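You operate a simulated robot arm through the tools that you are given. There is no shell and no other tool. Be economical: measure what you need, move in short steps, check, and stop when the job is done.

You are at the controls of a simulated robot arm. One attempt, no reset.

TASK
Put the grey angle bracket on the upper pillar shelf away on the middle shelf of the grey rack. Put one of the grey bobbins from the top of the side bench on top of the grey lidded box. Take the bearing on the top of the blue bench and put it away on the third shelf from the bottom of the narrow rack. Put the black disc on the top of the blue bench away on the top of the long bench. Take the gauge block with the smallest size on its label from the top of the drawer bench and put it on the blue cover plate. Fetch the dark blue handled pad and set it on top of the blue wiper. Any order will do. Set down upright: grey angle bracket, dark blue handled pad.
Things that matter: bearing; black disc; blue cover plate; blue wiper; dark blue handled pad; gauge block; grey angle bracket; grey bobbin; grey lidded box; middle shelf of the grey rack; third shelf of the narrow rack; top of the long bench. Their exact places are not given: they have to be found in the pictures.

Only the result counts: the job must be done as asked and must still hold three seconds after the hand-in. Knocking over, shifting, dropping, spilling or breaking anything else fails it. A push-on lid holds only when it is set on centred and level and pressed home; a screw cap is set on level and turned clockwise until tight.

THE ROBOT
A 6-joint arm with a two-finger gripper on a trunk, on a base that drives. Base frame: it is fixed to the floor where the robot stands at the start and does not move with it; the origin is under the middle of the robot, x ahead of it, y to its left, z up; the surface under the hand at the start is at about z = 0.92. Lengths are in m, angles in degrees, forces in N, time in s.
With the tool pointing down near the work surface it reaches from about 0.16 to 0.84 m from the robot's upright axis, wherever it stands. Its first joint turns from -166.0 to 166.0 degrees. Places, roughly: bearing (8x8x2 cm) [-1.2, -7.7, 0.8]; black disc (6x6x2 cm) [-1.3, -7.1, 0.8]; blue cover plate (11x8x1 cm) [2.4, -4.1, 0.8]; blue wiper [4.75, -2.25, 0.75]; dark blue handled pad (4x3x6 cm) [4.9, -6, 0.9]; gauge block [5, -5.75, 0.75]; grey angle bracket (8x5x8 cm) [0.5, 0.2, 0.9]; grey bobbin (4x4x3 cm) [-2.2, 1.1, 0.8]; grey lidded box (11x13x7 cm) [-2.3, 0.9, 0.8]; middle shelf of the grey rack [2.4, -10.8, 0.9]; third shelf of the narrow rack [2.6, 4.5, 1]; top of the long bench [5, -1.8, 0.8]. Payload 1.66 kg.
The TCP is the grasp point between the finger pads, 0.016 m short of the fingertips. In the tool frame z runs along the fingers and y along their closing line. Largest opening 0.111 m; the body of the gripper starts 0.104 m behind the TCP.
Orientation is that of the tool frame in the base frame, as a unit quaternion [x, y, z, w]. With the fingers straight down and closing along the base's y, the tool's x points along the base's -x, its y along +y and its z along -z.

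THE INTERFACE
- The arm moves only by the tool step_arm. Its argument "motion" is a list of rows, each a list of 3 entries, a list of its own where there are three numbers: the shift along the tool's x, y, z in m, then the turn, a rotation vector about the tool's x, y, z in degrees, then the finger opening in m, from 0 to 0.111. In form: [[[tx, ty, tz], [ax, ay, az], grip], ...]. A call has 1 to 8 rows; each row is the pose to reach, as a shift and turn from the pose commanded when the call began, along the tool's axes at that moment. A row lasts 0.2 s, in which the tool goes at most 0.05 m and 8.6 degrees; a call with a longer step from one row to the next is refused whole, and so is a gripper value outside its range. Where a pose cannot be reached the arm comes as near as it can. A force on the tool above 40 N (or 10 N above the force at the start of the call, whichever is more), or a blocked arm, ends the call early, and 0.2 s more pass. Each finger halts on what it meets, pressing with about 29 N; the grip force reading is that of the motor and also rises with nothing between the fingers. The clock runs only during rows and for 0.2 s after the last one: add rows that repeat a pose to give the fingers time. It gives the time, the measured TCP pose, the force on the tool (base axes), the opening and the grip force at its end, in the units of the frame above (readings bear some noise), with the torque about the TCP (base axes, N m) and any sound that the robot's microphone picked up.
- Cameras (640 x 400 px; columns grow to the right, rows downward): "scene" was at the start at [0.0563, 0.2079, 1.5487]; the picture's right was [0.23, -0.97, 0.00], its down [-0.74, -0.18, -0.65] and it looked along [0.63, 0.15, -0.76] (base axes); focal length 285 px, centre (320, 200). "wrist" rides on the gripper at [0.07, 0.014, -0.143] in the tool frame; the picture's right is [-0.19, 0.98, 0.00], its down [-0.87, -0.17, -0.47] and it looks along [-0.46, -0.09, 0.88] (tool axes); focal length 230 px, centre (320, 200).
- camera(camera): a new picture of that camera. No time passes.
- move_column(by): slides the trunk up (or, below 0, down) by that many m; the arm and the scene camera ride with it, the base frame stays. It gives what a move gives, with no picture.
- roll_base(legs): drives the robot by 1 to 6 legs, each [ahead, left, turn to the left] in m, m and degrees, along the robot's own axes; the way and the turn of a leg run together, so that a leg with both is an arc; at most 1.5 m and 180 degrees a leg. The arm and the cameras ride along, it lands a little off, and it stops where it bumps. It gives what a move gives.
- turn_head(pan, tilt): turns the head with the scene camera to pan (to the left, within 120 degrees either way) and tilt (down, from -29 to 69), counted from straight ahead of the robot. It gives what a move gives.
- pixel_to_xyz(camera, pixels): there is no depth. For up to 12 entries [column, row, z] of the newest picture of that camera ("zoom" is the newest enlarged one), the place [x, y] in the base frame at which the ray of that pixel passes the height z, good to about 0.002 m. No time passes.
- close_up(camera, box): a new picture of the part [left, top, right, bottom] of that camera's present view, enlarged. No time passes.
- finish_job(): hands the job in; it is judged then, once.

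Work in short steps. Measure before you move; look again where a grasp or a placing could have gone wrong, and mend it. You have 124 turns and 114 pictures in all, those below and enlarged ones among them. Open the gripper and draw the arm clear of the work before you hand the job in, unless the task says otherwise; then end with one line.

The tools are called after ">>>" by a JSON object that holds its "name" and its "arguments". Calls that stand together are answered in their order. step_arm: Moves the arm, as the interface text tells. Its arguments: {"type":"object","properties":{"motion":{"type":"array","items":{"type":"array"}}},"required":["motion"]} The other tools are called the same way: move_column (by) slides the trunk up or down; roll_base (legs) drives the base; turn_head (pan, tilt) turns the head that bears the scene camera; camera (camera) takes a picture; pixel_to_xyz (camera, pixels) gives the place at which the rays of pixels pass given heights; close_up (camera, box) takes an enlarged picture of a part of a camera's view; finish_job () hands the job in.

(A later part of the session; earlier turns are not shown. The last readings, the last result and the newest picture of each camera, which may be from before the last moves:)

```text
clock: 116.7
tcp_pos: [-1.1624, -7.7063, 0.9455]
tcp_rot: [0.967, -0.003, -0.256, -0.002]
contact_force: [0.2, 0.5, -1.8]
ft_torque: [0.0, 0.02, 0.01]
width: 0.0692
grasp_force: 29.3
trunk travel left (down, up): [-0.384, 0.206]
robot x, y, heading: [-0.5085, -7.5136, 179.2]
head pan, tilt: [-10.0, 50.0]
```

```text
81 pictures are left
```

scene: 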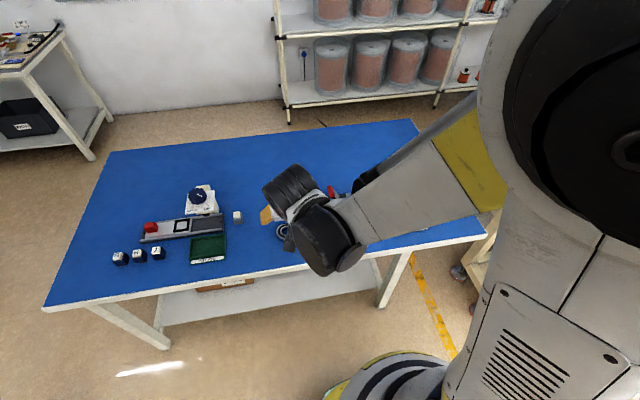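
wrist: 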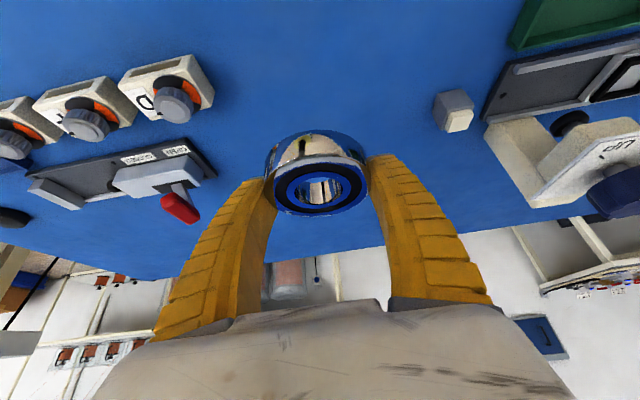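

Held level. Back away from the bench, turn to +y and drive up the lane.

>>> {"name": "roll_base", "arguments": {"legs": [[-0.4, 0, 0], [0, 0, -90], [1.3, 0.03, 0], [1.3, 0.03, 0], [1.3, 0.04, 0]]}}

>>> {"name": "turn_head", "arguments": {"pan": 0, "tilt": 12}}

>>> {"name": "camera", "arguments": {"camera": "scene"}}

```text
clock: 141.6
tcp_pos: [-0.2927, -2.9388, 0.9449]
tcp_rot: [-0.682, 0.685, 0.18, 0.182]
contact_force: [0.1, 0.5, -2.4]
ft_torque: [0.01, -0.02, -0.03]
width: 0.0692
grasp_force: 29.1
trunk travel left (down, up): [-0.384, 0.206]
robot x, y, heading: [-0.0942, -3.5886, 90.0]
head pan, tilt: [-10.0, 50.0]
```

```text
clock: 142.6
tcp_pos: [-0.2932, -2.9375, 0.9458]
tcp_rot: [-0.681, 0.686, 0.18, 0.182]
contact_force: [-0.6, 0.4, -2.5]
ft_torque: [0.04, 0.01, 0.0]
width: 0.0692
grasp_force: 28.8
trunk travel left (down, up): [-0.384, 0.206]
robot x, y, heading: [-0.0985, -3.5913, 89.6]
head pan, tilt: [0.0, 12.0]
```

```text
80 pictures are left
```

scene: 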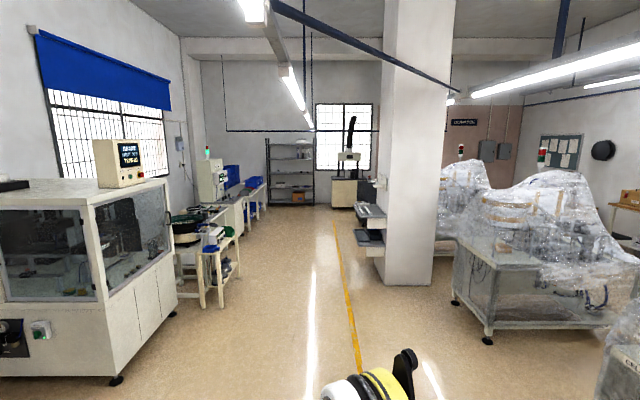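

The lane ahead is clear with the pillar at right; keep x ≈ −0.45 and go on to y ≈ 2.

>>> {"name": "roll_base", "arguments": {"legs": [[1.4, 0.13, 0], [1.4, 0.13, 0], [1.4, 0.05, 0], [1.3, 0, 0]]}}

>>> {"name": "turn_head", "arguments": {"pan": -45, "tilt": 15}}

>>> {"name": "camera", "arguments": {"camera": "scene"}}

```text
clock: 169.0
tcp_pos: [-0.5696, 2.571, 0.9449]
tcp_rot: [0.684, -0.683, -0.181, -0.181]
contact_force: [-0.3, 0.3, -1.6]
ft_torque: [0.0, -0.04, 0.0]
width: 0.069
grasp_force: 29.0
trunk travel left (down, up): [-0.384, 0.206]
robot x, y, heading: [-0.3696, 1.918, 90.2]
head pan, tilt: [0.0, 12.0]
```

```text
clock: 170.1
tcp_pos: [-0.5696, 2.5708, 0.9453]
tcp_rot: [0.684, -0.683, -0.181, -0.181]
contact_force: [0.8, -0.4, -2.7]
ft_torque: [0.01, -0.01, 0.0]
width: 0.069
grasp_force: 28.9
trunk travel left (down, up): [-0.384, 0.206]
robot x, y, heading: [-0.371, 1.9215, 90.2]
head pan, tilt: [-45.0, 15.0]
```

```text
79 pictures are left
```

scene: 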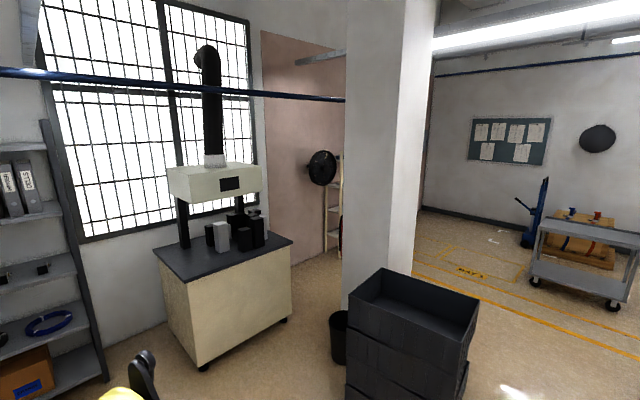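

The narrow rack (cream, fan on top) is behind the second pillar. I'll turn to face +x and check the gap at y ≈ 1.9 between the crates and the rolls.

>>> {"name": "roll_base", "arguments": {"legs": [[0, 0, -90]]}}

>>> {"name": "turn_head", "arguments": {"pan": 0, "tilt": 25}}

>>> {"name": "camera", "arguments": {"camera": "scene"}}

```text
clock: 174.4
tcp_pos: [0.2862, 2.1108, 0.9452]
tcp_rot: [0.005, 0.967, -0.002, 0.256]
contact_force: [0.0, 0.2, -2.3]
ft_torque: [0.01, -0.06, -0.06]
width: 0.069
grasp_force: 29.0
trunk travel left (down, up): [-0.384, 0.206]
robot x, y, heading: [-0.3663, 1.9201, -0.7]
head pan, tilt: [-45.0, 15.0]
```

```text
clock: 175.5
tcp_pos: [0.2862, 2.1101, 0.9453]
tcp_rot: [0.005, 0.966, -0.003, 0.257]
contact_force: [0.4, -0.1, -2.2]
ft_torque: [-0.02, 0.03, -0.01]
width: 0.069
grasp_force: 29.6
trunk travel left (down, up): [-0.384, 0.206]
robot x, y, heading: [-0.3671, 1.9164, -0.5]
head pan, tilt: [0.0, 25.0]
```

```text
78 pictures are left
```

scene: 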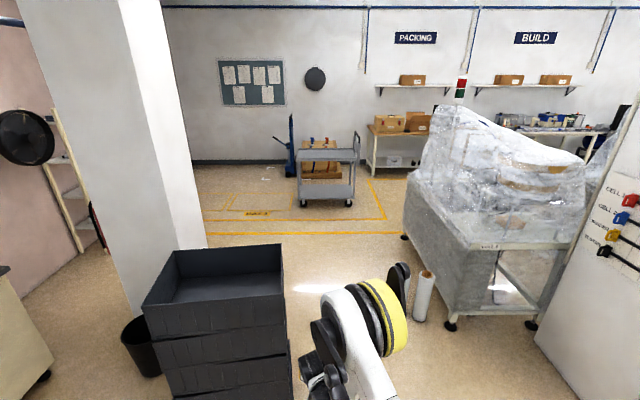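

>>> {"name": "pixel_to_xyz", "arguments": {"camera": "scene", "pixels": [[283, 250, 0.8], [290, 345, 0.4], [421, 320, 0], [405, 237, 0], [206, 247, 0], [130, 316, 0], [82, 252, 0], [303, 206, 0], [291, 399, 0.2]]}}

```text
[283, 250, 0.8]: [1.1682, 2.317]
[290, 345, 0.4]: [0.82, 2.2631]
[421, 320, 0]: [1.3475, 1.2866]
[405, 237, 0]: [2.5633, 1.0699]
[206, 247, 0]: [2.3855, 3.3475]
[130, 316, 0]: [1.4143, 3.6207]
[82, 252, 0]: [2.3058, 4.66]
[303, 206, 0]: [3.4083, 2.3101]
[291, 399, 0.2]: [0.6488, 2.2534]
```

The gap (y 1.33–2.26) suffices. Pass at y≈1.8 to x=2.0, turn left there, sidestep to x≈2.85, and advance a little.

>>> {"name": "roll_base", "arguments": {"legs": [[1.2, -0.1, 0.3], [1.17, 0, 0], [0, 0, 90], [0, -0.8, 0], [0.7, 0, 0]]}}

>>> {"name": "turn_head", "arguments": {"pan": 0, "tilt": 20}}

>>> {"name": "camera", "arguments": {"camera": "scene"}}

```text
clock: 198.3
tcp_pos: [2.6761, 3.1155, 0.9448]
tcp_rot: [-0.665, 0.701, 0.176, 0.187]
contact_force: [0.5, -0.8, -2.1]
ft_torque: [0.02, 0.01, -0.01]
width: 0.0688
grasp_force: 28.8
trunk travel left (down, up): [-0.384, 0.206]
robot x, y, heading: [2.8436, 2.4522, 86.9]
head pan, tilt: [0.0, 25.0]
```

```text
clock: 198.9
tcp_pos: [2.6754, 3.1133, 0.9463]
tcp_rot: [-0.665, 0.701, 0.175, 0.187]
contact_force: [0.2, 0.5, -2.6]
ft_torque: [-0.01, 0.01, -0.03]
width: 0.0691
grasp_force: 29.5
trunk travel left (down, up): [-0.384, 0.206]
robot x, y, heading: [2.8431, 2.4539, 87.1]
head pan, tilt: [0.0, 20.0]
```

```text
77 pictures are left
```

scene: 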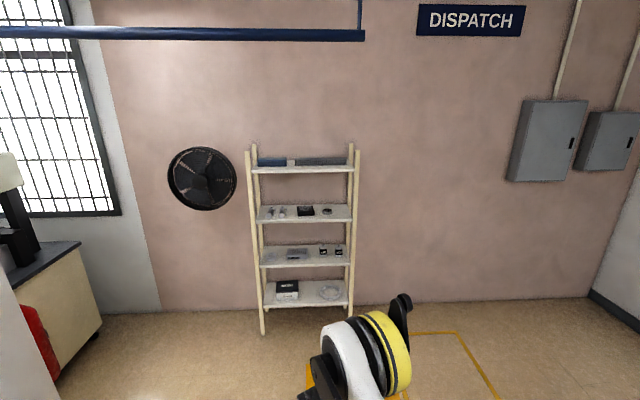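

Narrow rack has four shelves; the third from the bottom is at row ~213. Enlarge it.

>>> {"name": "close_up", "arguments": {"camera": "scene", "box": [240, 150, 368, 230]}}

>>> {"name": "pixel_to_xyz", "arguments": {"camera": "scene", "pixels": [[258, 222, 1.0], [352, 220, 1.0], [262, 335, 0], [348, 318, 0], [258, 172, 1.35]]}}

```text
5.00 times, centred on (304, 190) of scene
```

zoom: 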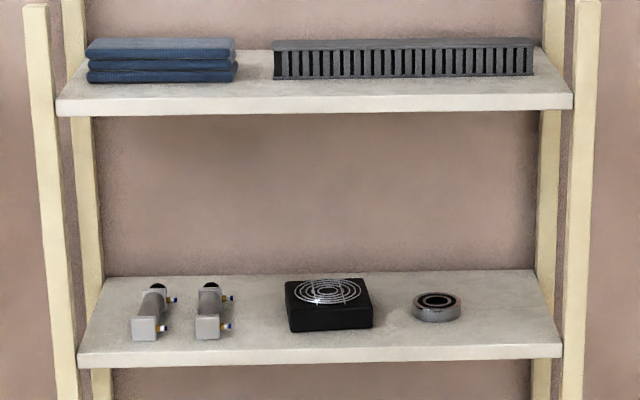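

```text
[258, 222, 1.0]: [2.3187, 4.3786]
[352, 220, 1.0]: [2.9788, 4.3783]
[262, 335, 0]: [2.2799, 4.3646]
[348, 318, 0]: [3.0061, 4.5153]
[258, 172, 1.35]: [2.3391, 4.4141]
```

>>> {"name": "pixel_to_xyz", "arguments": {"camera": "zoom", "pixels": [[461, 310, 1.0], [412, 310, 1.0], [437, 323, 1.0], [437, 308, 1.0], [372, 328, 1.0], [561, 345, 1.0], [534, 270, 1.0], [505, 320, 1.0], [290, 332, 1.0], [78, 354, 1.0], [562, 400, 1.0], [235, 339, 1.0]]}}

```text
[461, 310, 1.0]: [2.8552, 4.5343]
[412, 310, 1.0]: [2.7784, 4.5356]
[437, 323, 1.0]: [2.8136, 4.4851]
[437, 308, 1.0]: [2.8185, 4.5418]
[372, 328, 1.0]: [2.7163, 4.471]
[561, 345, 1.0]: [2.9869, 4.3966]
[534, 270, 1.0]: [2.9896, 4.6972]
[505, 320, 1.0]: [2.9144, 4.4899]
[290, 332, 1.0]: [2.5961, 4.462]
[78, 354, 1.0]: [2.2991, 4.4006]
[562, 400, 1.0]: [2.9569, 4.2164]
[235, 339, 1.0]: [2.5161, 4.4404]
```

I'll put the bearing at (2.885, 4.447), front-right of the existing one. Raise to TCP ≈1.08 and drive up to the rack.

>>> {"name": "move_column", "arguments": {"by": 0.14}}

>>> {"name": "roll_base", "arguments": {"legs": [[0.6, 0, 3.0], [0.54, -0.22, 0]]}}

>>> {"name": "turn_head", "arguments": {"pan": 0, "tilt": 40}}

>>> {"name": "camera", "arguments": {"camera": "scene"}}

>>> {"name": "camera", "arguments": {"camera": "wrist"}}

```text
clock: 200.6
tcp_pos: [2.6765, 3.1138, 1.0866]
tcp_rot: [-0.665, 0.702, 0.176, 0.186]
contact_force: [1.1, -0.3, -1.7]
ft_torque: [0.0, 0.01, -0.06]
width: 0.069
grasp_force: 29.1
trunk travel left (down, up): [-0.524, 0.066]
robot x, y, heading: [2.84, 2.451, 86.8]
head pan, tilt: [0.0, 20.0]
```

```text
clock: 206.7
tcp_pos: [2.8747, 4.2241, 1.0889]
tcp_rot: [-0.681, 0.685, 0.181, 0.184]
contact_force: [0.2, -0.4, -0.8]
ft_torque: [0.05, -0.02, -0.01]
width: 0.0687
grasp_force: 29.0
trunk travel left (down, up): [-0.524, 0.066]
robot x, y, heading: [3.0722, 3.5776, 89.6]
head pan, tilt: [0.0, 20.0]
stopped in leg 2: the robot was blocked; the commanded pose is now the measured one
```

```text
clock: 207.6
tcp_pos: [2.8758, 4.2178, 1.091]
tcp_rot: [-0.68, 0.685, 0.183, 0.185]
contact_force: [0.9, 0.5, -1.6]
ft_torque: [-0.02, 0.0, 0.02]
width: 0.0689
grasp_force: 29.4
trunk travel left (down, up): [-0.524, 0.066]
robot x, y, heading: [3.0709, 3.5733, 89.5]
head pan, tilt: [0.0, 40.0]
```

```text
75 pictures are left
```

scene: 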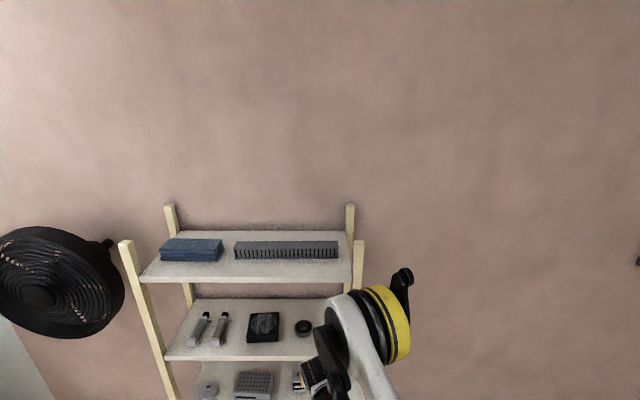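

```text
74 pictures are left
```

wrist: 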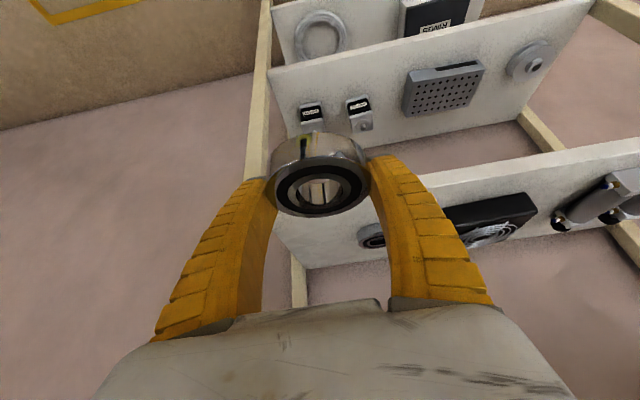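

The base reported "blocked" although the rack front should be ~13 cm beyond the bearing. Let me look down and check the geometry.

>>> {"name": "turn_head", "arguments": {"pan": 0, "tilt": 66}}

>>> {"name": "camera", "arguments": {"camera": "scene"}}

>>> {"name": "close_up", "arguments": {"camera": "wrist", "box": [200, 80, 520, 280]}}

>>> {"name": "pixel_to_xyz", "arguments": {"camera": "wrist", "pixels": [[275, 230, 1.0], [275, 230, 1.05], [635, 150, 1.0], [635, 150, 1.05], [385, 238, 1.0], [385, 238, 1.05]]}}

```text
clock: 208.5
tcp_pos: [2.8763, 4.2184, 1.0919]
tcp_rot: [-0.68, 0.686, 0.183, 0.184]
contact_force: [-0.2, 0.2, -3.0]
ft_torque: [-0.02, 0.01, 0.0]
width: 0.0692
grasp_force: 28.9
trunk travel left (down, up): [-0.524, 0.066]
robot x, y, heading: [3.0681, 3.5748, 89.6]
head pan, tilt: [0.0, 66.0]
```

```text
73 pictures are left
```

scene: 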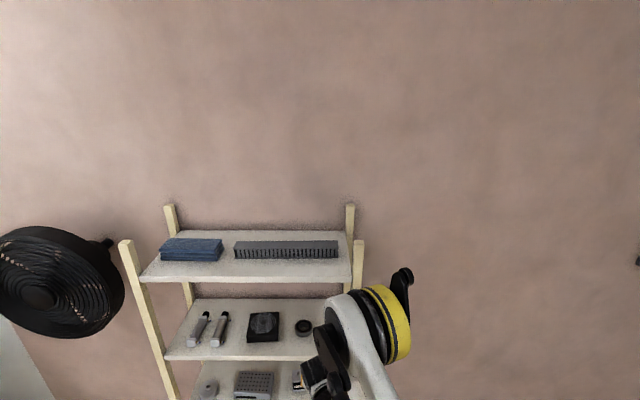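

```text
2.00 times, centred on (360, 180) of wrist
```

zoom: 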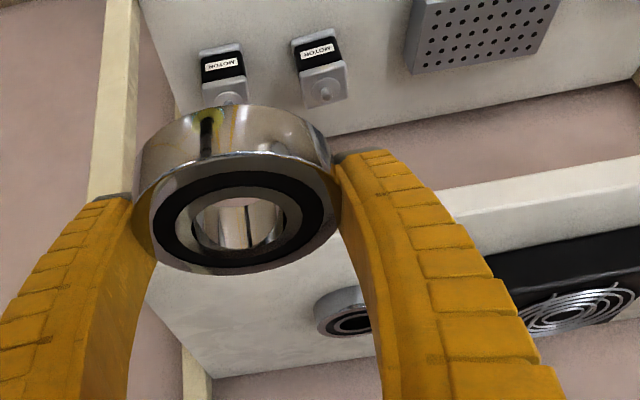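

```text
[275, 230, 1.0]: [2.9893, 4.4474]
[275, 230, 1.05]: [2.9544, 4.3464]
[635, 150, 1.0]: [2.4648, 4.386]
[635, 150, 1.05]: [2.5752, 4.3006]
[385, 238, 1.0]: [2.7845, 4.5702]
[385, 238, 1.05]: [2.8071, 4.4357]
```

The head picture did not change with tilt, so the head may be jammed. I'll check with ray queries and back off slightly.

>>> {"name": "pixel_to_xyz", "arguments": {"camera": "scene", "pixels": [[320, 200, 1.0], [320, 200, 0.5], [165, 358, 1.0], [165, 358, 1.05], [303, 334, 1.0], [303, 334, 1.05]]}}

>>> {"name": "roll_base", "arguments": {"legs": [[-0.1, 0, 0]]}}

>>> {"name": "camera", "arguments": {"camera": "scene"}}

```text
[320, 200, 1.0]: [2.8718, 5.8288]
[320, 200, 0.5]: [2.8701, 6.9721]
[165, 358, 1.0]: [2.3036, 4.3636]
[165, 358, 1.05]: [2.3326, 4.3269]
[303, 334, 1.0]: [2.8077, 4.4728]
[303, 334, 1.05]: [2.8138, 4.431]
```

```text
clock: 209.6
tcp_pos: [2.8751, 4.1273, 1.0854]
tcp_rot: [-0.681, 0.685, 0.18, 0.183]
contact_force: [-1.0, 0.0, -1.8]
ft_torque: [0.05, 0.01, 0.01]
width: 0.069
grasp_force: 29.1
trunk travel left (down, up): [-0.524, 0.066]
robot x, y, heading: [3.0688, 3.475, 89.7]
head pan, tilt: [0.0, 66.0]
```

```text
71 pictures are left
```

scene: 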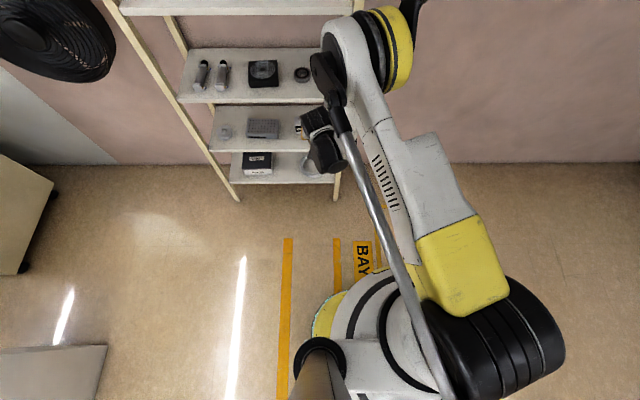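

The head had hit an overhead pipe (now freed). I'll lower the trunk 0.16 m and raise the arm instead, keeping TCP ≈1.095.

>>> {"name": "move_column", "arguments": {"by": -0.16}}

>>> {"name": "step_arm", "arguments": {"motion": [[[-0.02, 0, -0.035], [0, 0, 0], 0.05], [[-0.04, 0, -0.07], [0, 0, 0], 0.05], [[-0.06, 0, -0.105], [0, 0, 0], 0.05], [[-0.085, 0, -0.147], [0, 0, 0], 0.05], [[-0.085, 0, -0.147], [0, 0, 0], 0.05]]}}

>>> {"name": "turn_head", "arguments": {"pan": 0, "tilt": 40}}

>>> {"name": "roll_base", "arguments": {"legs": [[0.19, 0, 0]]}}

>>> {"name": "camera", "arguments": {"camera": "wrist"}}

>>> {"name": "camera", "arguments": {"camera": "scene"}}

```text
clock: 211.4
tcp_pos: [2.8739, 4.1291, 0.9258]
tcp_rot: [-0.682, 0.685, 0.18, 0.182]
contact_force: [-0.4, 1.2, -1.6]
ft_torque: [0.01, -0.03, -0.03]
width: 0.069
grasp_force: 29.0
trunk travel left (down, up): [-0.364, 0.226]
robot x, y, heading: [3.0715, 3.4743, 89.6]
head pan, tilt: [0.0, 66.0]
```

```text
clock: 212.6
tcp_pos: [2.8753, 4.1283, 1.0938]
tcp_rot: [-0.682, 0.685, 0.18, 0.182]
contact_force: [1.0, 0.5, -2.5]
ft_torque: [0.02, -0.05, -0.03]
width: 0.0689
grasp_force: 28.9
trunk travel left (down, up): [-0.364, 0.226]
robot x, y, heading: [3.0701, 3.4742, 90.0]
head pan, tilt: [0.0, 66.0]
```

```text
clock: 213.5
tcp_pos: [2.8746, 4.1285, 1.093]
tcp_rot: [-0.682, 0.685, 0.181, 0.182]
contact_force: [0.0, 0.1, -2.5]
ft_torque: [0.0, -0.01, 0.01]
width: 0.0687
grasp_force: 29.0
trunk travel left (down, up): [-0.364, 0.226]
robot x, y, heading: [3.0683, 3.4758, 89.5]
head pan, tilt: [0.0, 40.0]
```

```text
clock: 215.1
tcp_pos: [2.8778, 4.3225, 1.0921]
tcp_rot: [-0.681, 0.686, 0.179, 0.182]
contact_force: [0.1, 0.7, -2.0]
ft_torque: [-0.01, -0.03, 0.02]
width: 0.0689
grasp_force: 29.1
trunk travel left (down, up): [-0.364, 0.226]
robot x, y, heading: [3.0728, 3.6664, 89.7]
head pan, tilt: [0.0, 40.0]
```

```text
70 pictures are left
```

wrist: 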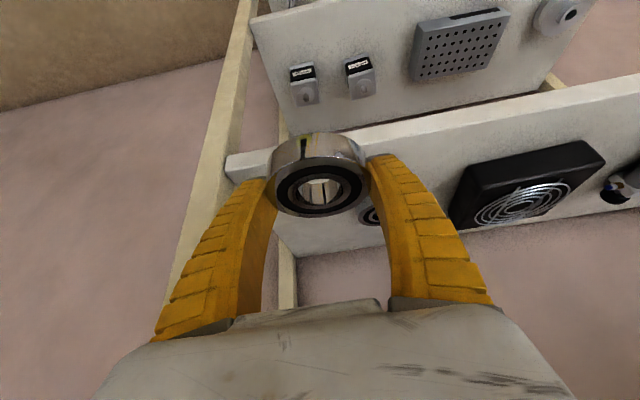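

```text
69 pictures are left
```

scene: 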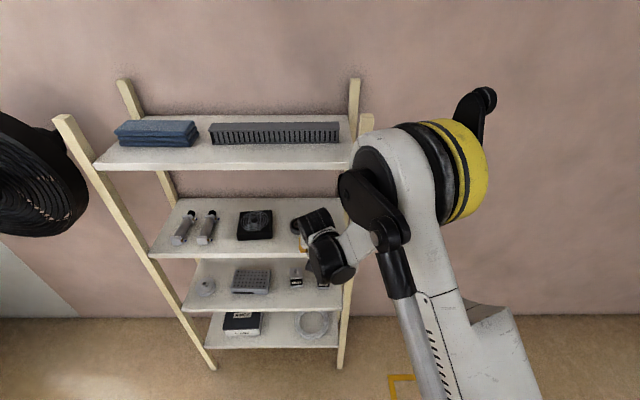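

>>> {"name": "pixel_to_xyz", "arguments": {"camera": "scene", "pixels": [[149, 253, 1.0], [149, 253, 1.02], [149, 253, 1.04]]}}

>>> {"name": "pixel_to_xyz", "arguments": {"camera": "wrist", "pixels": [[230, 181, 1.0], [230, 181, 1.02], [230, 181, 1.04], [450, 138, 1.0], [450, 138, 1.02], [450, 138, 1.04], [375, 225, 1.02], [450, 222, 1.02]]}}

>>> {"name": "close_up", "arguments": {"camera": "wrist", "box": [200, 80, 520, 280]}}

```text
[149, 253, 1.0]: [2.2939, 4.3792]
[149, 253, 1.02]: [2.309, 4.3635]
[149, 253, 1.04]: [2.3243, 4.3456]
```

```text
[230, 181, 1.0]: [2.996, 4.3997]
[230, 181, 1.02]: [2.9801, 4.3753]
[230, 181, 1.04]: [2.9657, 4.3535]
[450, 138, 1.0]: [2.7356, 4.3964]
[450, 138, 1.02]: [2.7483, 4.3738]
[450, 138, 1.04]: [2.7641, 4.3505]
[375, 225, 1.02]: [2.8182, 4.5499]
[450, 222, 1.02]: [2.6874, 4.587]
```

```text
2.00 times, centred on (360, 180) of wrist
```

zoom: 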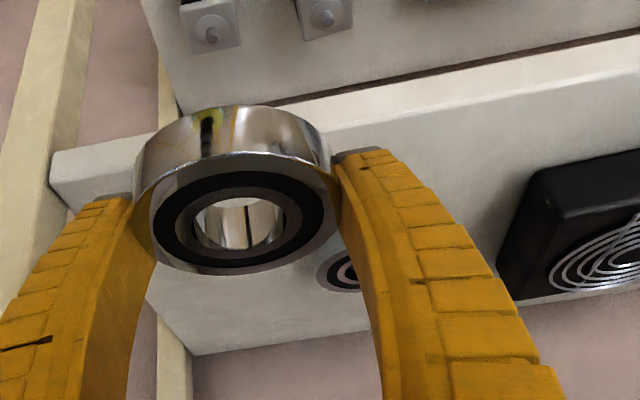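

Shelf edge y≈4.37, top ≈1.015. Extend 0.11 m forward, then lower partway.

>>> {"name": "step_arm", "arguments": {"motion": [[[-0.032, -0.002, 0.018], [0, 0, 0], 0.05], [[-0.064, -0.004, 0.036], [0, 0, 0], 0.05], [[-0.0953, -0.006, 0.055], [0, 0, 0], 0.05], [[-0.0853, -0.006, 0.0725], [0, 0, 0], 0.05], [[-0.0778, -0.006, 0.0855], [0, 0, 0], 0.05], [[-0.0778, -0.006, 0.0855], [0, 0, 0], 0.05]]}}

>>> {"name": "close_up", "arguments": {"camera": "wrist", "box": [160, 80, 480, 280]}}

```text
clock: 216.5
tcp_pos: [2.8839, 4.4305, 1.0577]
tcp_rot: [-0.681, 0.686, 0.18, 0.183]
contact_force: [-0.6, -0.3, -2.2]
ft_torque: [0.03, 0.01, 0.0]
width: 0.0689
grasp_force: 29.2
trunk travel left (down, up): [-0.364, 0.226]
robot x, y, heading: [3.0715, 3.6696, 89.5]
head pan, tilt: [0.0, 40.0]
```

```text
2.00 times, centred on (320, 180) of wrist
```

zoom: 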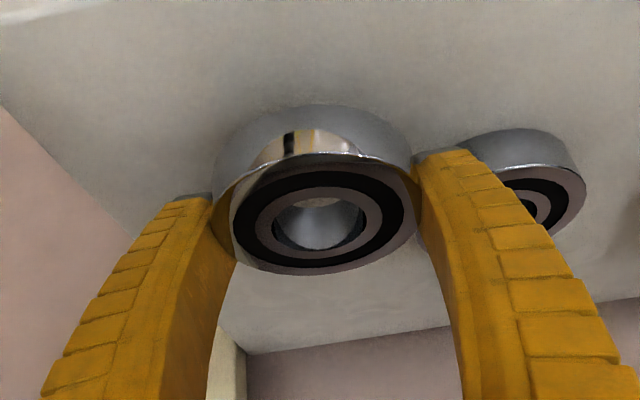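

The left finger is near the existing bearing. Shift 2 cm right and 8 mm back, then lower slowly.

>>> {"name": "step_arm", "arguments": {"motion": [[[0.007, -0.018, -0.004], [0, 0, 0], 0.05], [[0.012, -0.018, 0.0047], [0, 0, 0], 0.05], [[0.0135, -0.018, 0.0073], [0, 0, 0], 0.05], [[0.0145, -0.018, 0.009], [0, 0, 0], 0.05], [[0.0155, -0.018, 0.0108], [0, 0, 0], 0.05], [[0.0165, -0.018, 0.0125], [0, 0, 0], 0.05]]}}

>>> {"name": "close_up", "arguments": {"camera": "wrist", "box": [160, 80, 480, 280]}}

```text
clock: 217.9
tcp_pos: [2.9021, 4.424, 1.0384]
tcp_rot: [-0.681, 0.686, 0.18, 0.183]
contact_force: [-0.4, 0.2, -2.2]
ft_torque: [0.0, 0.01, -0.01]
width: 0.069
grasp_force: 28.9
trunk travel left (down, up): [-0.364, 0.226]
robot x, y, heading: [3.0712, 3.6635, 90.0]
head pan, tilt: [0.0, 40.0]
```

```text
2.00 times, centred on (320, 180) of wrist
```

zoom: 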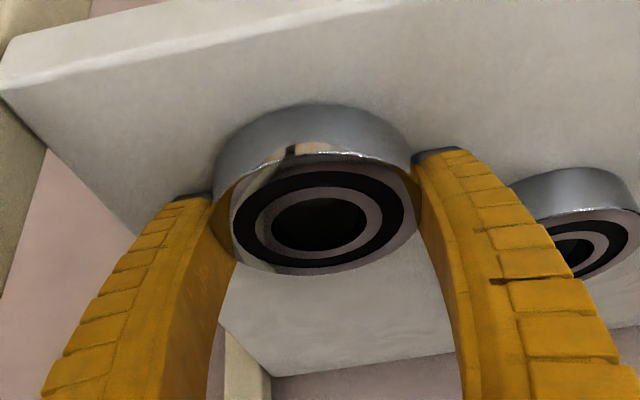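

Well inside the shelf, clear of the neighbour. Continue in 2 mm steps to contact.

>>> {"name": "step_arm", "arguments": {"motion": [[[0.001, 0, 0.0017], [0, 0, 0], 0.05], [[0.002, 0, 0.0035], [0, 0, 0], 0.05], [[0.003, 0, 0.0052], [0, 0, 0], 0.05], [[0.004, 0, 0.007], [0, 0, 0], 0.05]]}}

```text
clock: 218.6
tcp_pos: [2.9031, 4.4239, 1.0381]
tcp_rot: [-0.68, 0.686, 0.183, 0.185]
contact_force: [1.5, -4.1, 18.9]
ft_torque: [-0.14, 0.13, 0.0]
width: 0.069
grasp_force: 28.9
trunk travel left (down, up): [-0.364, 0.226]
robot x, y, heading: [3.0702, 3.6685, 89.9]
head pan, tilt: [0.0, 40.0]
stopped in row 3: the force on the tool passed its limit at 44 N (the readings are from after the stop); the commanded pose is now the measured one
```

Seated. Open to 0.088 and withdraw.

>>> {"name": "step_arm", "arguments": {"motion": [[[0, 0, 0], [0, 0, 0], 0.08], [[0, 0, 0], [0, 0, 0], 0.09], [[0, 0, 0], [0, 0, 0], 0.09], [[0, 0, -0.03], [0, 0, 0], 0.09], [[0, 0, -0.06], [0, 0, 0], 0.09], [[0.04, 0, -0.083], [0, 0, 0], 0.09], [[0.08, 0, -0.105], [0, 0, 0], 0.09], [[0.12, 0, -0.128], [0, 0, 0], 0.09]]}}

>>> {"name": "roll_base", "arguments": {"legs": [[-0.35, 0, 0]]}}

>>> {"name": "close_up", "arguments": {"camera": "scene", "box": [100, 80, 420, 280]}}

```text
clock: 220.4
tcp_pos: [2.9011, 4.2571, 1.085]
tcp_rot: [-0.68, 0.685, 0.183, 0.185]
contact_force: [0.7, 0.0, 0.0]
ft_torque: [0.04, -0.02, -0.02]
width: 0.0912
grasp_force: 0.8
trunk travel left (down, up): [-0.364, 0.226]
robot x, y, heading: [3.074, 3.6692, 89.5]
head pan, tilt: [0.0, 40.0]
```

```text
clock: 222.7
tcp_pos: [2.8983, 3.9008, 1.0846]
tcp_rot: [-0.68, 0.686, 0.182, 0.183]
contact_force: [-1.0, -1.3, -1.1]
ft_torque: [0.0, -0.02, 0.01]
width: 0.0911
grasp_force: 0.9
trunk travel left (down, up): [-0.364, 0.226]
robot x, y, heading: [3.0645, 3.3146, 89.6]
head pan, tilt: [0.0, 40.0]
```

```text
2.00 times, centred on (260, 180) of scene
```

zoom: 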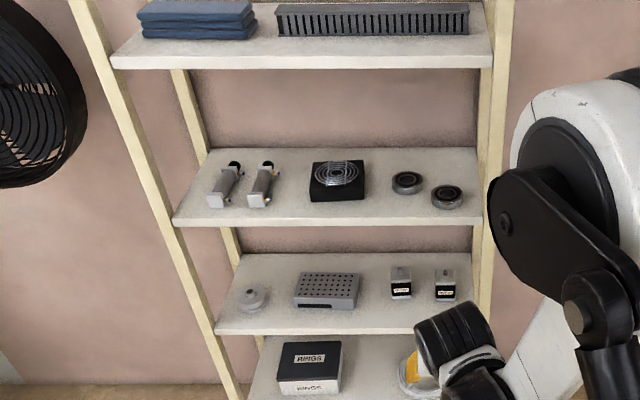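

Both bearings are on the third shelf. Now retrace the way to the side bench for the bobbin.

>>> {"name": "roll_base", "arguments": {"legs": [[-0.75, 0.3, 0], [-0.75, 0, 0], [0, 0.76, 0], [0, 0, 90], [1.2, 0, 0], [1.2, 0, 0]]}}

>>> {"name": "turn_head", "arguments": {"pan": 0, "tilt": 25}}

>>> {"name": "camera", "arguments": {"camera": "scene"}}

```text
clock: 249.5
tcp_pos: [-0.9519, 1.6586, 1.0849]
tcp_rot: [0.966, -0.007, -0.259, -0.002]
contact_force: [-0.8, 0.6, -0.1]
ft_torque: [0.07, 0.0, 0.01]
width: 0.0908
grasp_force: 0.7
trunk travel left (down, up): [-0.364, 0.226]
robot x, y, heading: [-0.3609, 1.8253, 179.4]
head pan, tilt: [0.0, 40.0]
```

```text
clock: 250.3
tcp_pos: [-0.9523, 1.6584, 1.0836]
tcp_rot: [0.966, -0.007, -0.26, -0.002]
contact_force: [-0.5, 0.9, 0.5]
ft_torque: [-0.02, 0.03, 0.0]
width: 0.0911
grasp_force: 1.2
trunk travel left (down, up): [-0.364, 0.226]
robot x, y, heading: [-0.3592, 1.8246, 179.3]
head pan, tilt: [0.0, 25.0]
```

```text
64 pictures are left
```

scene: 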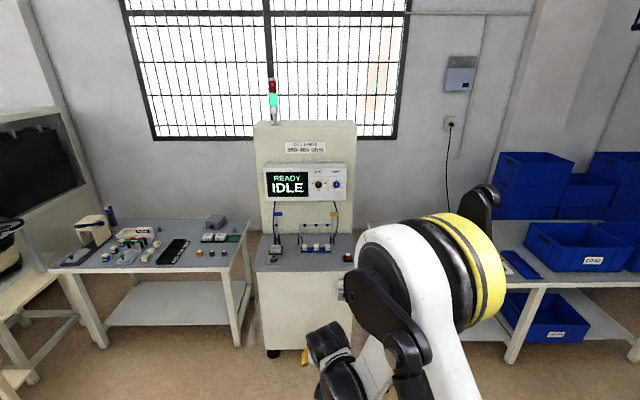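

Side bench is at left (px 60–250). Enlarge it.

>>> {"name": "close_up", "arguments": {"camera": "scene", "box": [40, 190, 260, 300]}}

>>> {"name": "pixel_to_xyz", "arguments": {"camera": "scene", "pixels": [[52, 273, 0.8], [228, 270, 0.8], [215, 222, 0.8], [140, 245, 0.8], [173, 252, 0.8]]}}

```text
2.91 times, centred on (150, 245) of scene
```

zoom: 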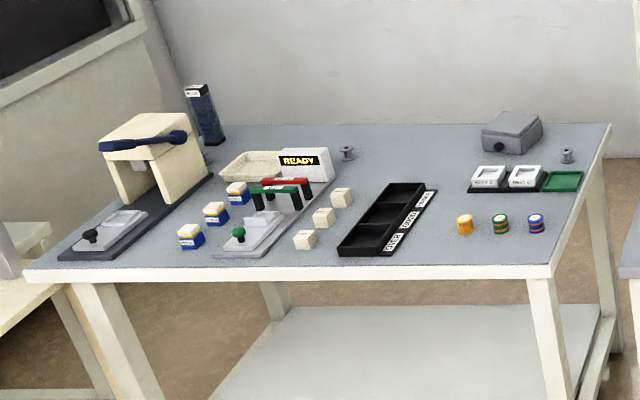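

```text
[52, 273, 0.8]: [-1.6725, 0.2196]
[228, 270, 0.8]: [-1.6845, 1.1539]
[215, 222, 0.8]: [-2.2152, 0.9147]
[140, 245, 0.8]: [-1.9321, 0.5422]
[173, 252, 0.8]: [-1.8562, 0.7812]
```

Bobbins are at zoom (347,152) and (567,155); the lidded box at (512,132). Measure the one near the box.

>>> {"name": "pixel_to_xyz", "arguments": {"camera": "zoom", "pixels": [[567, 162, 0.8], [347, 159, 0.8], [482, 145, 0.8], [527, 153, 0.8], [543, 138, 0.8], [505, 118, 0.86], [490, 185, 0.8], [562, 190, 0.8], [605, 125, 0.8], [535, 233, 0.8]]}}

>>> {"name": "roll_base", "arguments": {"legs": [[0.8, 0.75, 0]]}}

>>> {"name": "turn_head", "arguments": {"pan": 0, "tilt": 45}}

>>> {"name": "camera", "arguments": {"camera": "scene"}}

```text
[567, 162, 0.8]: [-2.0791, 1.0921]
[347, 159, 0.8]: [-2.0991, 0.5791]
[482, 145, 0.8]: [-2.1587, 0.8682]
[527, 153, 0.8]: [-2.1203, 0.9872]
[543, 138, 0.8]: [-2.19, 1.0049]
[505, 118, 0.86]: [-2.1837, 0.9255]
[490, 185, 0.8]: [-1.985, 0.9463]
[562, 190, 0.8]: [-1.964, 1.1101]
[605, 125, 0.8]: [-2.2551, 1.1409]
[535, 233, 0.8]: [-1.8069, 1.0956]
```

```text
clock: 255.9
tcp_pos: [-1.7677, 0.9209, 1.0842]
tcp_rot: [0.966, -0.014, -0.259, -0.004]
contact_force: [-1.1, 0.7, 0.7]
ft_torque: [-0.01, -0.02, 0.01]
width: 0.0912
grasp_force: 0.6
trunk travel left (down, up): [-0.364, 0.226]
robot x, y, heading: [-1.1723, 1.0776, 178.3]
head pan, tilt: [0.0, 25.0]
```

```text
clock: 256.8
tcp_pos: [-1.7669, 0.9207, 1.0839]
tcp_rot: [0.966, -0.013, -0.258, -0.004]
contact_force: [0.7, -0.6, 0.2]
ft_torque: [0.0, -0.01, 0.0]
width: 0.0911
grasp_force: 0.5
trunk travel left (down, up): [-0.364, 0.226]
robot x, y, heading: [-1.1757, 1.0759, 178.5]
head pan, tilt: [0.0, 45.0]
```

```text
62 pictures are left
```

scene: 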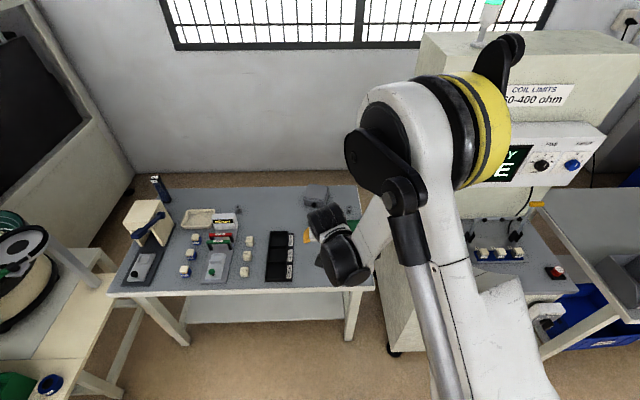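

>>> {"name": "camera", "arguments": {"camera": "wrist"}}

```text
61 pictures are left
```

wrist: 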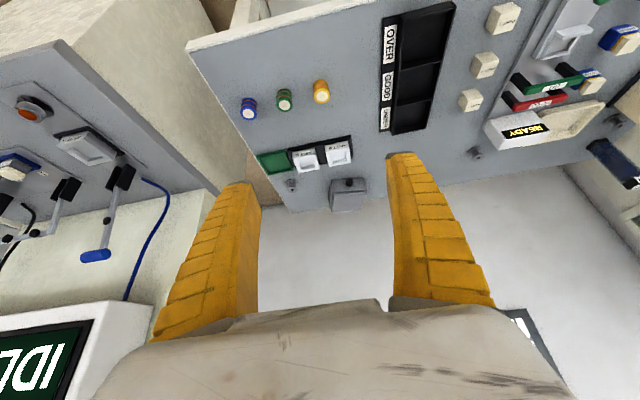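

>>> {"name": "close_up", "arguments": {"camera": "wrist", "box": [240, 130, 400, 230]}}

>>> {"name": "pixel_to_xyz", "arguments": {"camera": "wrist", "pixels": [[291, 186, 0.78], [291, 186, 0.8], [291, 186, 0.82], [348, 190, 0.8], [348, 190, 0.86], [187, 45, 0.78]]}}

```text
4.00 times, centred on (320, 180) of wrist
```

zoom: 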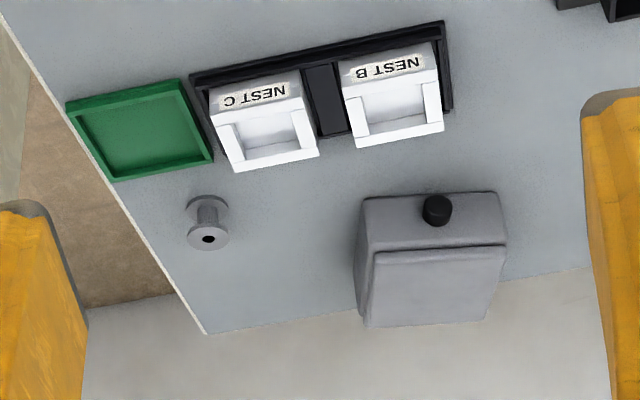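

```text
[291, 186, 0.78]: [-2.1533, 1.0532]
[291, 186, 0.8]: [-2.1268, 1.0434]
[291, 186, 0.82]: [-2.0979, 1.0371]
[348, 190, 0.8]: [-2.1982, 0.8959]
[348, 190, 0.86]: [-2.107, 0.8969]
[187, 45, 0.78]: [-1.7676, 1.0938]
```

Bobbin ≈(−2.15, 1.06). Move base 0.15 m closer and bring the tool above the bobbin.

>>> {"name": "roll_base", "arguments": {"legs": [[0.15, 0, 1.5]]}}

>>> {"name": "step_arm", "arguments": {"motion": [[[-0.0193, -0.02, 0.0332], [0, 0, 0], 0.08], [[-0.0386, -0.04, 0.0664], [0, 0, 0], 0.08], [[-0.0579, -0.06, 0.0996], [0, 0, 0], 0.08], [[-0.0771, -0.08, 0.1329], [0, 0, 0], 0.08], [[-0.0964, -0.1, 0.1661], [0, 0, 0], 0.08], [[-0.1157, -0.12, 0.1993], [0, 0, 0], 0.08], [[-0.135, -0.14, 0.2325], [0, 0, 0], 0.08], [[-0.135, -0.14, 0.2325], [0, 0, 0], 0.08]]}}

>>> {"name": "camera", "arguments": {"camera": "wrist"}}

```text
clock: 258.1
tcp_pos: [-1.9147, 0.9073, 1.0829]
tcp_rot: [0.966, -0.001, -0.26, 0.001]
contact_force: [-0.6, 0.0, -0.3]
ft_torque: [0.02, -0.01, 0.01]
width: 0.0912
grasp_force: 1.2
trunk travel left (down, up): [-0.364, 0.226]
robot x, y, heading: [-1.3234, 1.0818, 180.0]
head pan, tilt: [0.0, 45.0]
```

```text
clock: 259.9
tcp_pos: [-2.1458, 1.0456, 0.9509]
tcp_rot: [0.966, -0.001, -0.259, -0.001]
contact_force: [0.0, -0.1, -0.6]
ft_torque: [0.0, 0.02, -0.02]
width: 0.0816
grasp_force: 1.0
trunk travel left (down, up): [-0.364, 0.226]
robot x, y, heading: [-1.3233, 1.0811, 179.9]
head pan, tilt: [0.0, 45.0]
```

```text
59 pictures are left
```

wrist: 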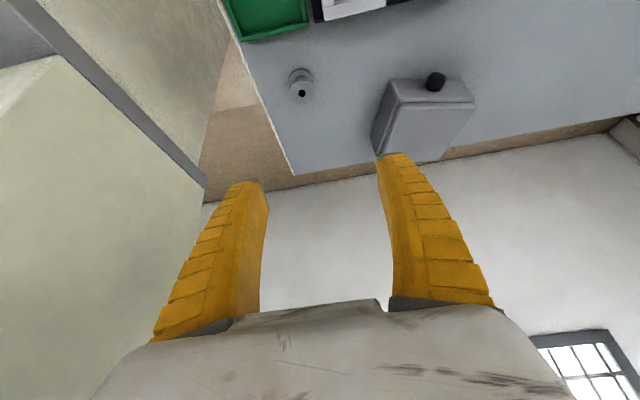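

>>> {"name": "close_up", "arguments": {"camera": "wrist", "box": [260, 50, 500, 200]}}

>>> {"name": "pixel_to_xyz", "arguments": {"camera": "wrist", "pixels": [[301, 91, 0.8], [301, 91, 0.78], [301, 91, 0.82], [289, 91, 0.8], [314, 91, 0.8], [387, 152, 0.84], [440, 160, 0.84], [399, 103, 0.84], [474, 102, 0.84], [387, 152, 0.86], [474, 102, 0.86]]}}

```text
2.67 times, centred on (380, 125) of wrist
```

zoom: 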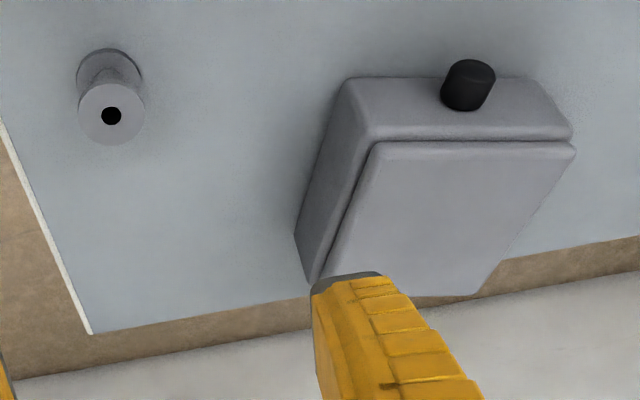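

```text
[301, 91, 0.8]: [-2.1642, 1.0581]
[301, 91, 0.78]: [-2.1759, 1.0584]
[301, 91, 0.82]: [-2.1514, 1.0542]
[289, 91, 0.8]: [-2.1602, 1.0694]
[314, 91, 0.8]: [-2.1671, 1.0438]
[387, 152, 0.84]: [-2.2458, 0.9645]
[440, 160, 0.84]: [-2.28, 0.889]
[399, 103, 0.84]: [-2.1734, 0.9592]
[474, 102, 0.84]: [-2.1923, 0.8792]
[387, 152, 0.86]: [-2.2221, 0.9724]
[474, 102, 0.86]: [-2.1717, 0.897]
```

Move down to ~TCP 0.85 over the bobbin and re-measure.

>>> {"name": "step_arm", "arguments": {"motion": [[[0.01, -0.004, 0.033], [0, 0, 0], 0.08], [[0.02, -0.008, 0.066], [0, 0, 0], 0.08], [[0.031, -0.012, 0.098], [0, 0, 0], 0.08], [[0.031, -0.012, 0.098], [0, 0, 0], 0.08]]}}

>>> {"name": "close_up", "arguments": {"camera": "wrist", "box": [160, 50, 480, 250]}}

```text
clock: 260.9
tcp_pos: [-2.1355, 1.0608, 0.8991]
tcp_rot: [0.966, -0.001, -0.258, -0.001]
contact_force: [0.7, 0.0, 0.3]
ft_torque: [0.03, -0.02, 0.01]
width: 0.0815
grasp_force: 0.8
out of reach, approached as far as the arm can: row 2, 3, 4
trunk travel left (down, up): [-0.364, 0.226]
robot x, y, heading: [-1.326, 1.0804, 179.9]
head pan, tilt: [0.0, 45.0]
```

```text
2.00 times, centred on (320, 150) of wrist
```

zoom: 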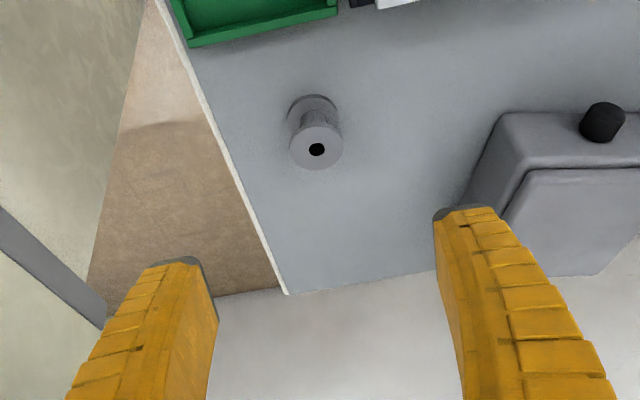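

>>> {"name": "pixel_to_xyz", "arguments": {"camera": "zoom", "pixels": [[316, 147, 0.79], [289, 147, 0.79], [344, 147, 0.79], [316, 147, 0.77], [289, 147, 0.77], [344, 147, 0.77], [316, 147, 0.8]]}}

>>> {"name": "move_column", "arguments": {"by": -0.06}}

>>> {"name": "close_up", "arguments": {"camera": "wrist", "box": [160, 50, 480, 250]}}

```text
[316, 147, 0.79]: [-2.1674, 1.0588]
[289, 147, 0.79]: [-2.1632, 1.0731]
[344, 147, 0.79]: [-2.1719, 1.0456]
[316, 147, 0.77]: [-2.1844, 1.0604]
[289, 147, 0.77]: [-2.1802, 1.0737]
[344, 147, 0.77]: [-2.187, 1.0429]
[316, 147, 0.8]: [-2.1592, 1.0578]
```

```text
clock: 261.9
tcp_pos: [-2.1364, 1.0601, 0.8398]
tcp_rot: [0.966, -0.001, -0.259, 0.0]
contact_force: [-0.3, -0.2, -0.3]
ft_torque: [0.0, 0.0, 0.03]
width: 0.0815
grasp_force: 1.3
trunk travel left (down, up): [-0.304, 0.286]
robot x, y, heading: [-1.3245, 1.0783, 179.8]
head pan, tilt: [0.0, 45.0]
```

```text
2.00 times, centred on (320, 150) of wrist
```

zoom: 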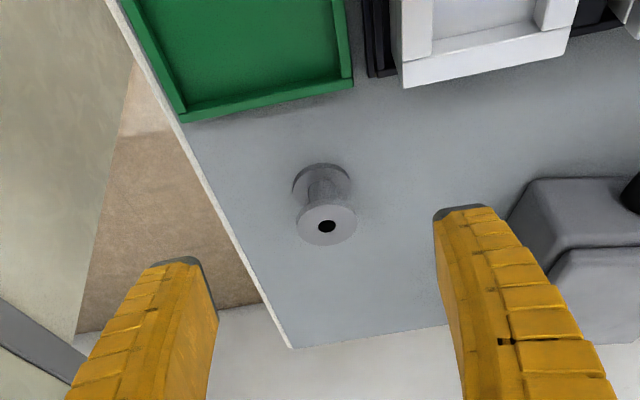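

>>> {"name": "pixel_to_xyz", "arguments": {"camera": "zoom", "pixels": [[327, 225, 0.76], [327, 225, 0.77], [327, 225, 0.78], [327, 225, 0.79], [327, 225, 0.8], [297, 225, 0.78], [357, 225, 0.78], [322, 188, 0.75]]}}

```text
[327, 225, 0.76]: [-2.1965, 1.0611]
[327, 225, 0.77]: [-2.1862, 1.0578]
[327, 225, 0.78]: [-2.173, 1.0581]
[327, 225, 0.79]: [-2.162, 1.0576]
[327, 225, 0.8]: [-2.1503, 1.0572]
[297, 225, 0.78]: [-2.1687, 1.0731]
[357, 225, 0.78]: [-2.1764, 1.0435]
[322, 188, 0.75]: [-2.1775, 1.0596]
```

Bobbin top ≈0.775, centre ≈(−2.18, 1.058). Raise the arm and extend 4.4 cm, then lower the trunk instead.

>>> {"name": "step_arm", "arguments": {"motion": [[[-0.02, 0, -0.035], [0, 0, 0], 0.07], [[-0.04, 0, -0.0693], [0, 0, 0], 0.07], [[-0.06, -0.001, -0.058], [0, 0, 0], 0.07], [[-0.078, -0.002, -0.0473], [0, 0, 0], 0.07], [[-0.078, -0.002, -0.0473], [0, 0, 0], 0.07]]}}

>>> {"name": "move_column", "arguments": {"by": -0.12}}

>>> {"name": "close_up", "arguments": {"camera": "wrist", "box": [160, 50, 480, 250]}}

```text
clock: 263.1
tcp_pos: [-2.1809, 1.0615, 0.9205]
tcp_rot: [0.966, 0.0, -0.259, 0.001]
contact_force: [0.0, -1.0, -0.3]
ft_torque: [0.02, -0.01, 0.01]
width: 0.0716
grasp_force: 2.0
trunk travel left (down, up): [-0.304, 0.286]
robot x, y, heading: [-1.3255, 1.084, 179.9]
head pan, tilt: [0.0, 45.0]
```

```text
clock: 264.6
tcp_pos: [-2.1804, 1.0627, 0.8006]
tcp_rot: [0.966, -0.001, -0.259, 0.0]
contact_force: [0.5, 0.0, 0.2]
ft_torque: [-0.03, 0.01, -0.01]
width: 0.0717
grasp_force: 1.3
trunk travel left (down, up): [-0.184, 0.406]
robot x, y, heading: [-1.3236, 1.0785, 179.8]
head pan, tilt: [0.0, 45.0]
```

```text
2.00 times, centred on (320, 150) of wrist
```

zoom: 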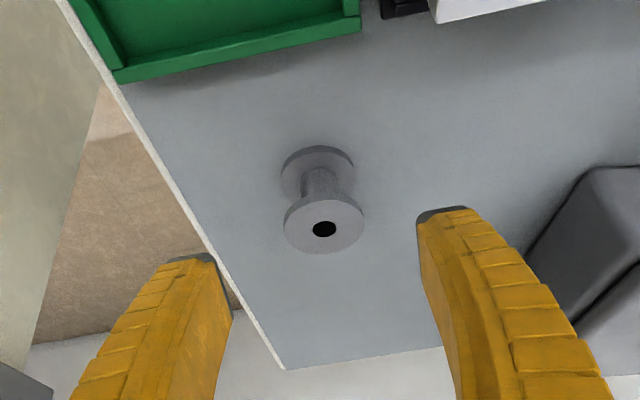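

>>> {"name": "pixel_to_xyz", "arguments": {"camera": "zoom", "pixels": [[325, 228, 0.76], [325, 228, 0.77], [325, 228, 0.78], [285, 228, 0.77], [365, 225, 0.77], [318, 172, 0.745], [282, 175, 0.745], [353, 168, 0.745]]}}

```text
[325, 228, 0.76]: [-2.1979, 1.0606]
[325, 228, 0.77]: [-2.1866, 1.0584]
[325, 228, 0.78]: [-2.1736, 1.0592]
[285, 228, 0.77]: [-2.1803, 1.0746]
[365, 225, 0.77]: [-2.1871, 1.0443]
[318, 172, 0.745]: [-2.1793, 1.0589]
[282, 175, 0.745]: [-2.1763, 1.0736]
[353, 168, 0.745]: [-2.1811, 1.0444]
```

Aligned. Lower 28 mm and close.

>>> {"name": "move_column", "arguments": {"by": -0.027}}

>>> {"name": "step_arm", "arguments": {"motion": [[[0, 0.003, 0], [0, 0, 0], 0.06], [[0, 0.003, 0], [0, 0, 0], 0.04], [[0, 0.003, 0], [0, 0, 0], 0.025], [[0, 0.003, 0], [0, 0, 0], 0.018], [[0, 0.003, 0], [0, 0, 0], 0.018]]}}

>>> {"name": "move_column", "arguments": {"by": 0.12}}

>>> {"name": "camera", "arguments": {"camera": "wrist"}}

```text
clock: 265.4
tcp_pos: [-2.1806, 1.0618, 0.7731]
tcp_rot: [0.966, -0.002, -0.259, -0.001]
contact_force: [0.2, 0.2, -0.5]
ft_torque: [-0.05, -0.03, -0.02]
width: 0.0716
grasp_force: 1.3
trunk travel left (down, up): [-0.157, 0.433]
robot x, y, heading: [-1.3304, 1.0799, 180.1]
head pan, tilt: [0.0, 45.0]
```

```text
clock: 266.6
tcp_pos: [-2.1807, 1.0583, 0.7739]
tcp_rot: [0.966, -0.001, -0.259, -0.001]
contact_force: [-0.7, -0.4, 3.5]
ft_torque: [-0.03, 0.04, 0.0]
width: 0.0212
grasp_force: 29.1
trunk travel left (down, up): [-0.157, 0.433]
robot x, y, heading: [-1.3257, 1.0776, 180.1]
head pan, tilt: [0.0, 45.0]
```

```text
clock: 268.1
tcp_pos: [-2.18, 1.0594, 0.8933]
tcp_rot: [0.966, 0.0, -0.259, 0.001]
contact_force: [-0.2, 0.2, 0.5]
ft_torque: [0.01, -0.02, 0.01]
width: 0.0202
grasp_force: 28.9
trunk travel left (down, up): [-0.277, 0.313]
robot x, y, heading: [-1.3248, 1.079, 179.7]
head pan, tilt: [0.0, 45.0]
```

```text
54 pictures are left
```

wrist: 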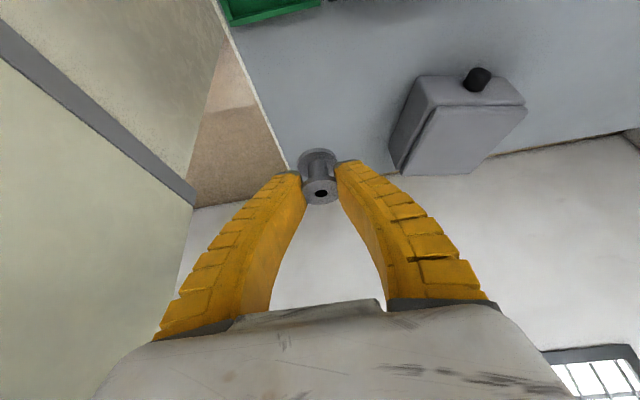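

Bobbin held. Measure the box lid's corners at z≈0.815.

>>> {"name": "pixel_to_xyz", "arguments": {"camera": "wrist", "pixels": [[437, 107, 0.815], [525, 107, 0.815], [404, 173, 0.815], [470, 174, 0.815], [437, 107, 0.835], [525, 107, 0.835], [404, 173, 0.835], [470, 174, 0.835]]}}

```text
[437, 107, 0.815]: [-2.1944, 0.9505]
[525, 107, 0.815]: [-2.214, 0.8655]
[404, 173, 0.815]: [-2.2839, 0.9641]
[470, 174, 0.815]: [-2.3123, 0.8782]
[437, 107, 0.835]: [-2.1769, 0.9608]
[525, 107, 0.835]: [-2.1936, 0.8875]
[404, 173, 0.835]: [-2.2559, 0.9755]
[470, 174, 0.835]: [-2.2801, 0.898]
```

Lid centre ≈(−2.245, 0.915), top ≈0.815. Raise 3 cm and shift the base 7 cm ahead and 14.5 cm left to bring the bobbin over the lid.

>>> {"name": "move_column", "arguments": {"by": 0.03}}

>>> {"name": "roll_base", "arguments": {"legs": [[0.065, 0.145, 0]]}}

>>> {"name": "camera", "arguments": {"camera": "wrist"}}

```text
clock: 268.8
tcp_pos: [-2.1811, 1.0588, 0.9238]
tcp_rot: [0.966, 0.0, -0.259, 0.0]
contact_force: [0.0, 0.1, -0.6]
ft_torque: [-0.02, -0.01, 0.0]
width: 0.0195
grasp_force: 28.8
trunk travel left (down, up): [-0.307, 0.283]
robot x, y, heading: [-1.3267, 1.0781, 180.0]
head pan, tilt: [0.0, 45.0]
```

```text
clock: 270.2
tcp_pos: [-2.2449, 0.9126, 0.9238]
tcp_rot: [0.966, -0.001, -0.259, -0.001]
contact_force: [-0.3, 0.1, 1.3]
ft_torque: [0.08, 0.03, -0.03]
width: 0.0189
grasp_force: 27.5
trunk travel left (down, up): [-0.307, 0.283]
robot x, y, heading: [-1.3873, 0.9373, 180.1]
head pan, tilt: [0.0, 45.0]
```

```text
53 pictures are left
```

wrist: 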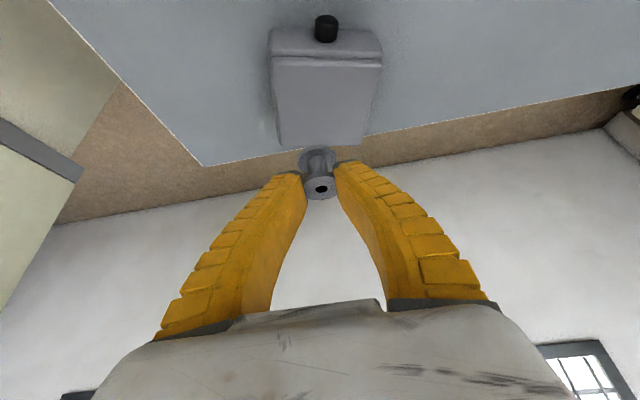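

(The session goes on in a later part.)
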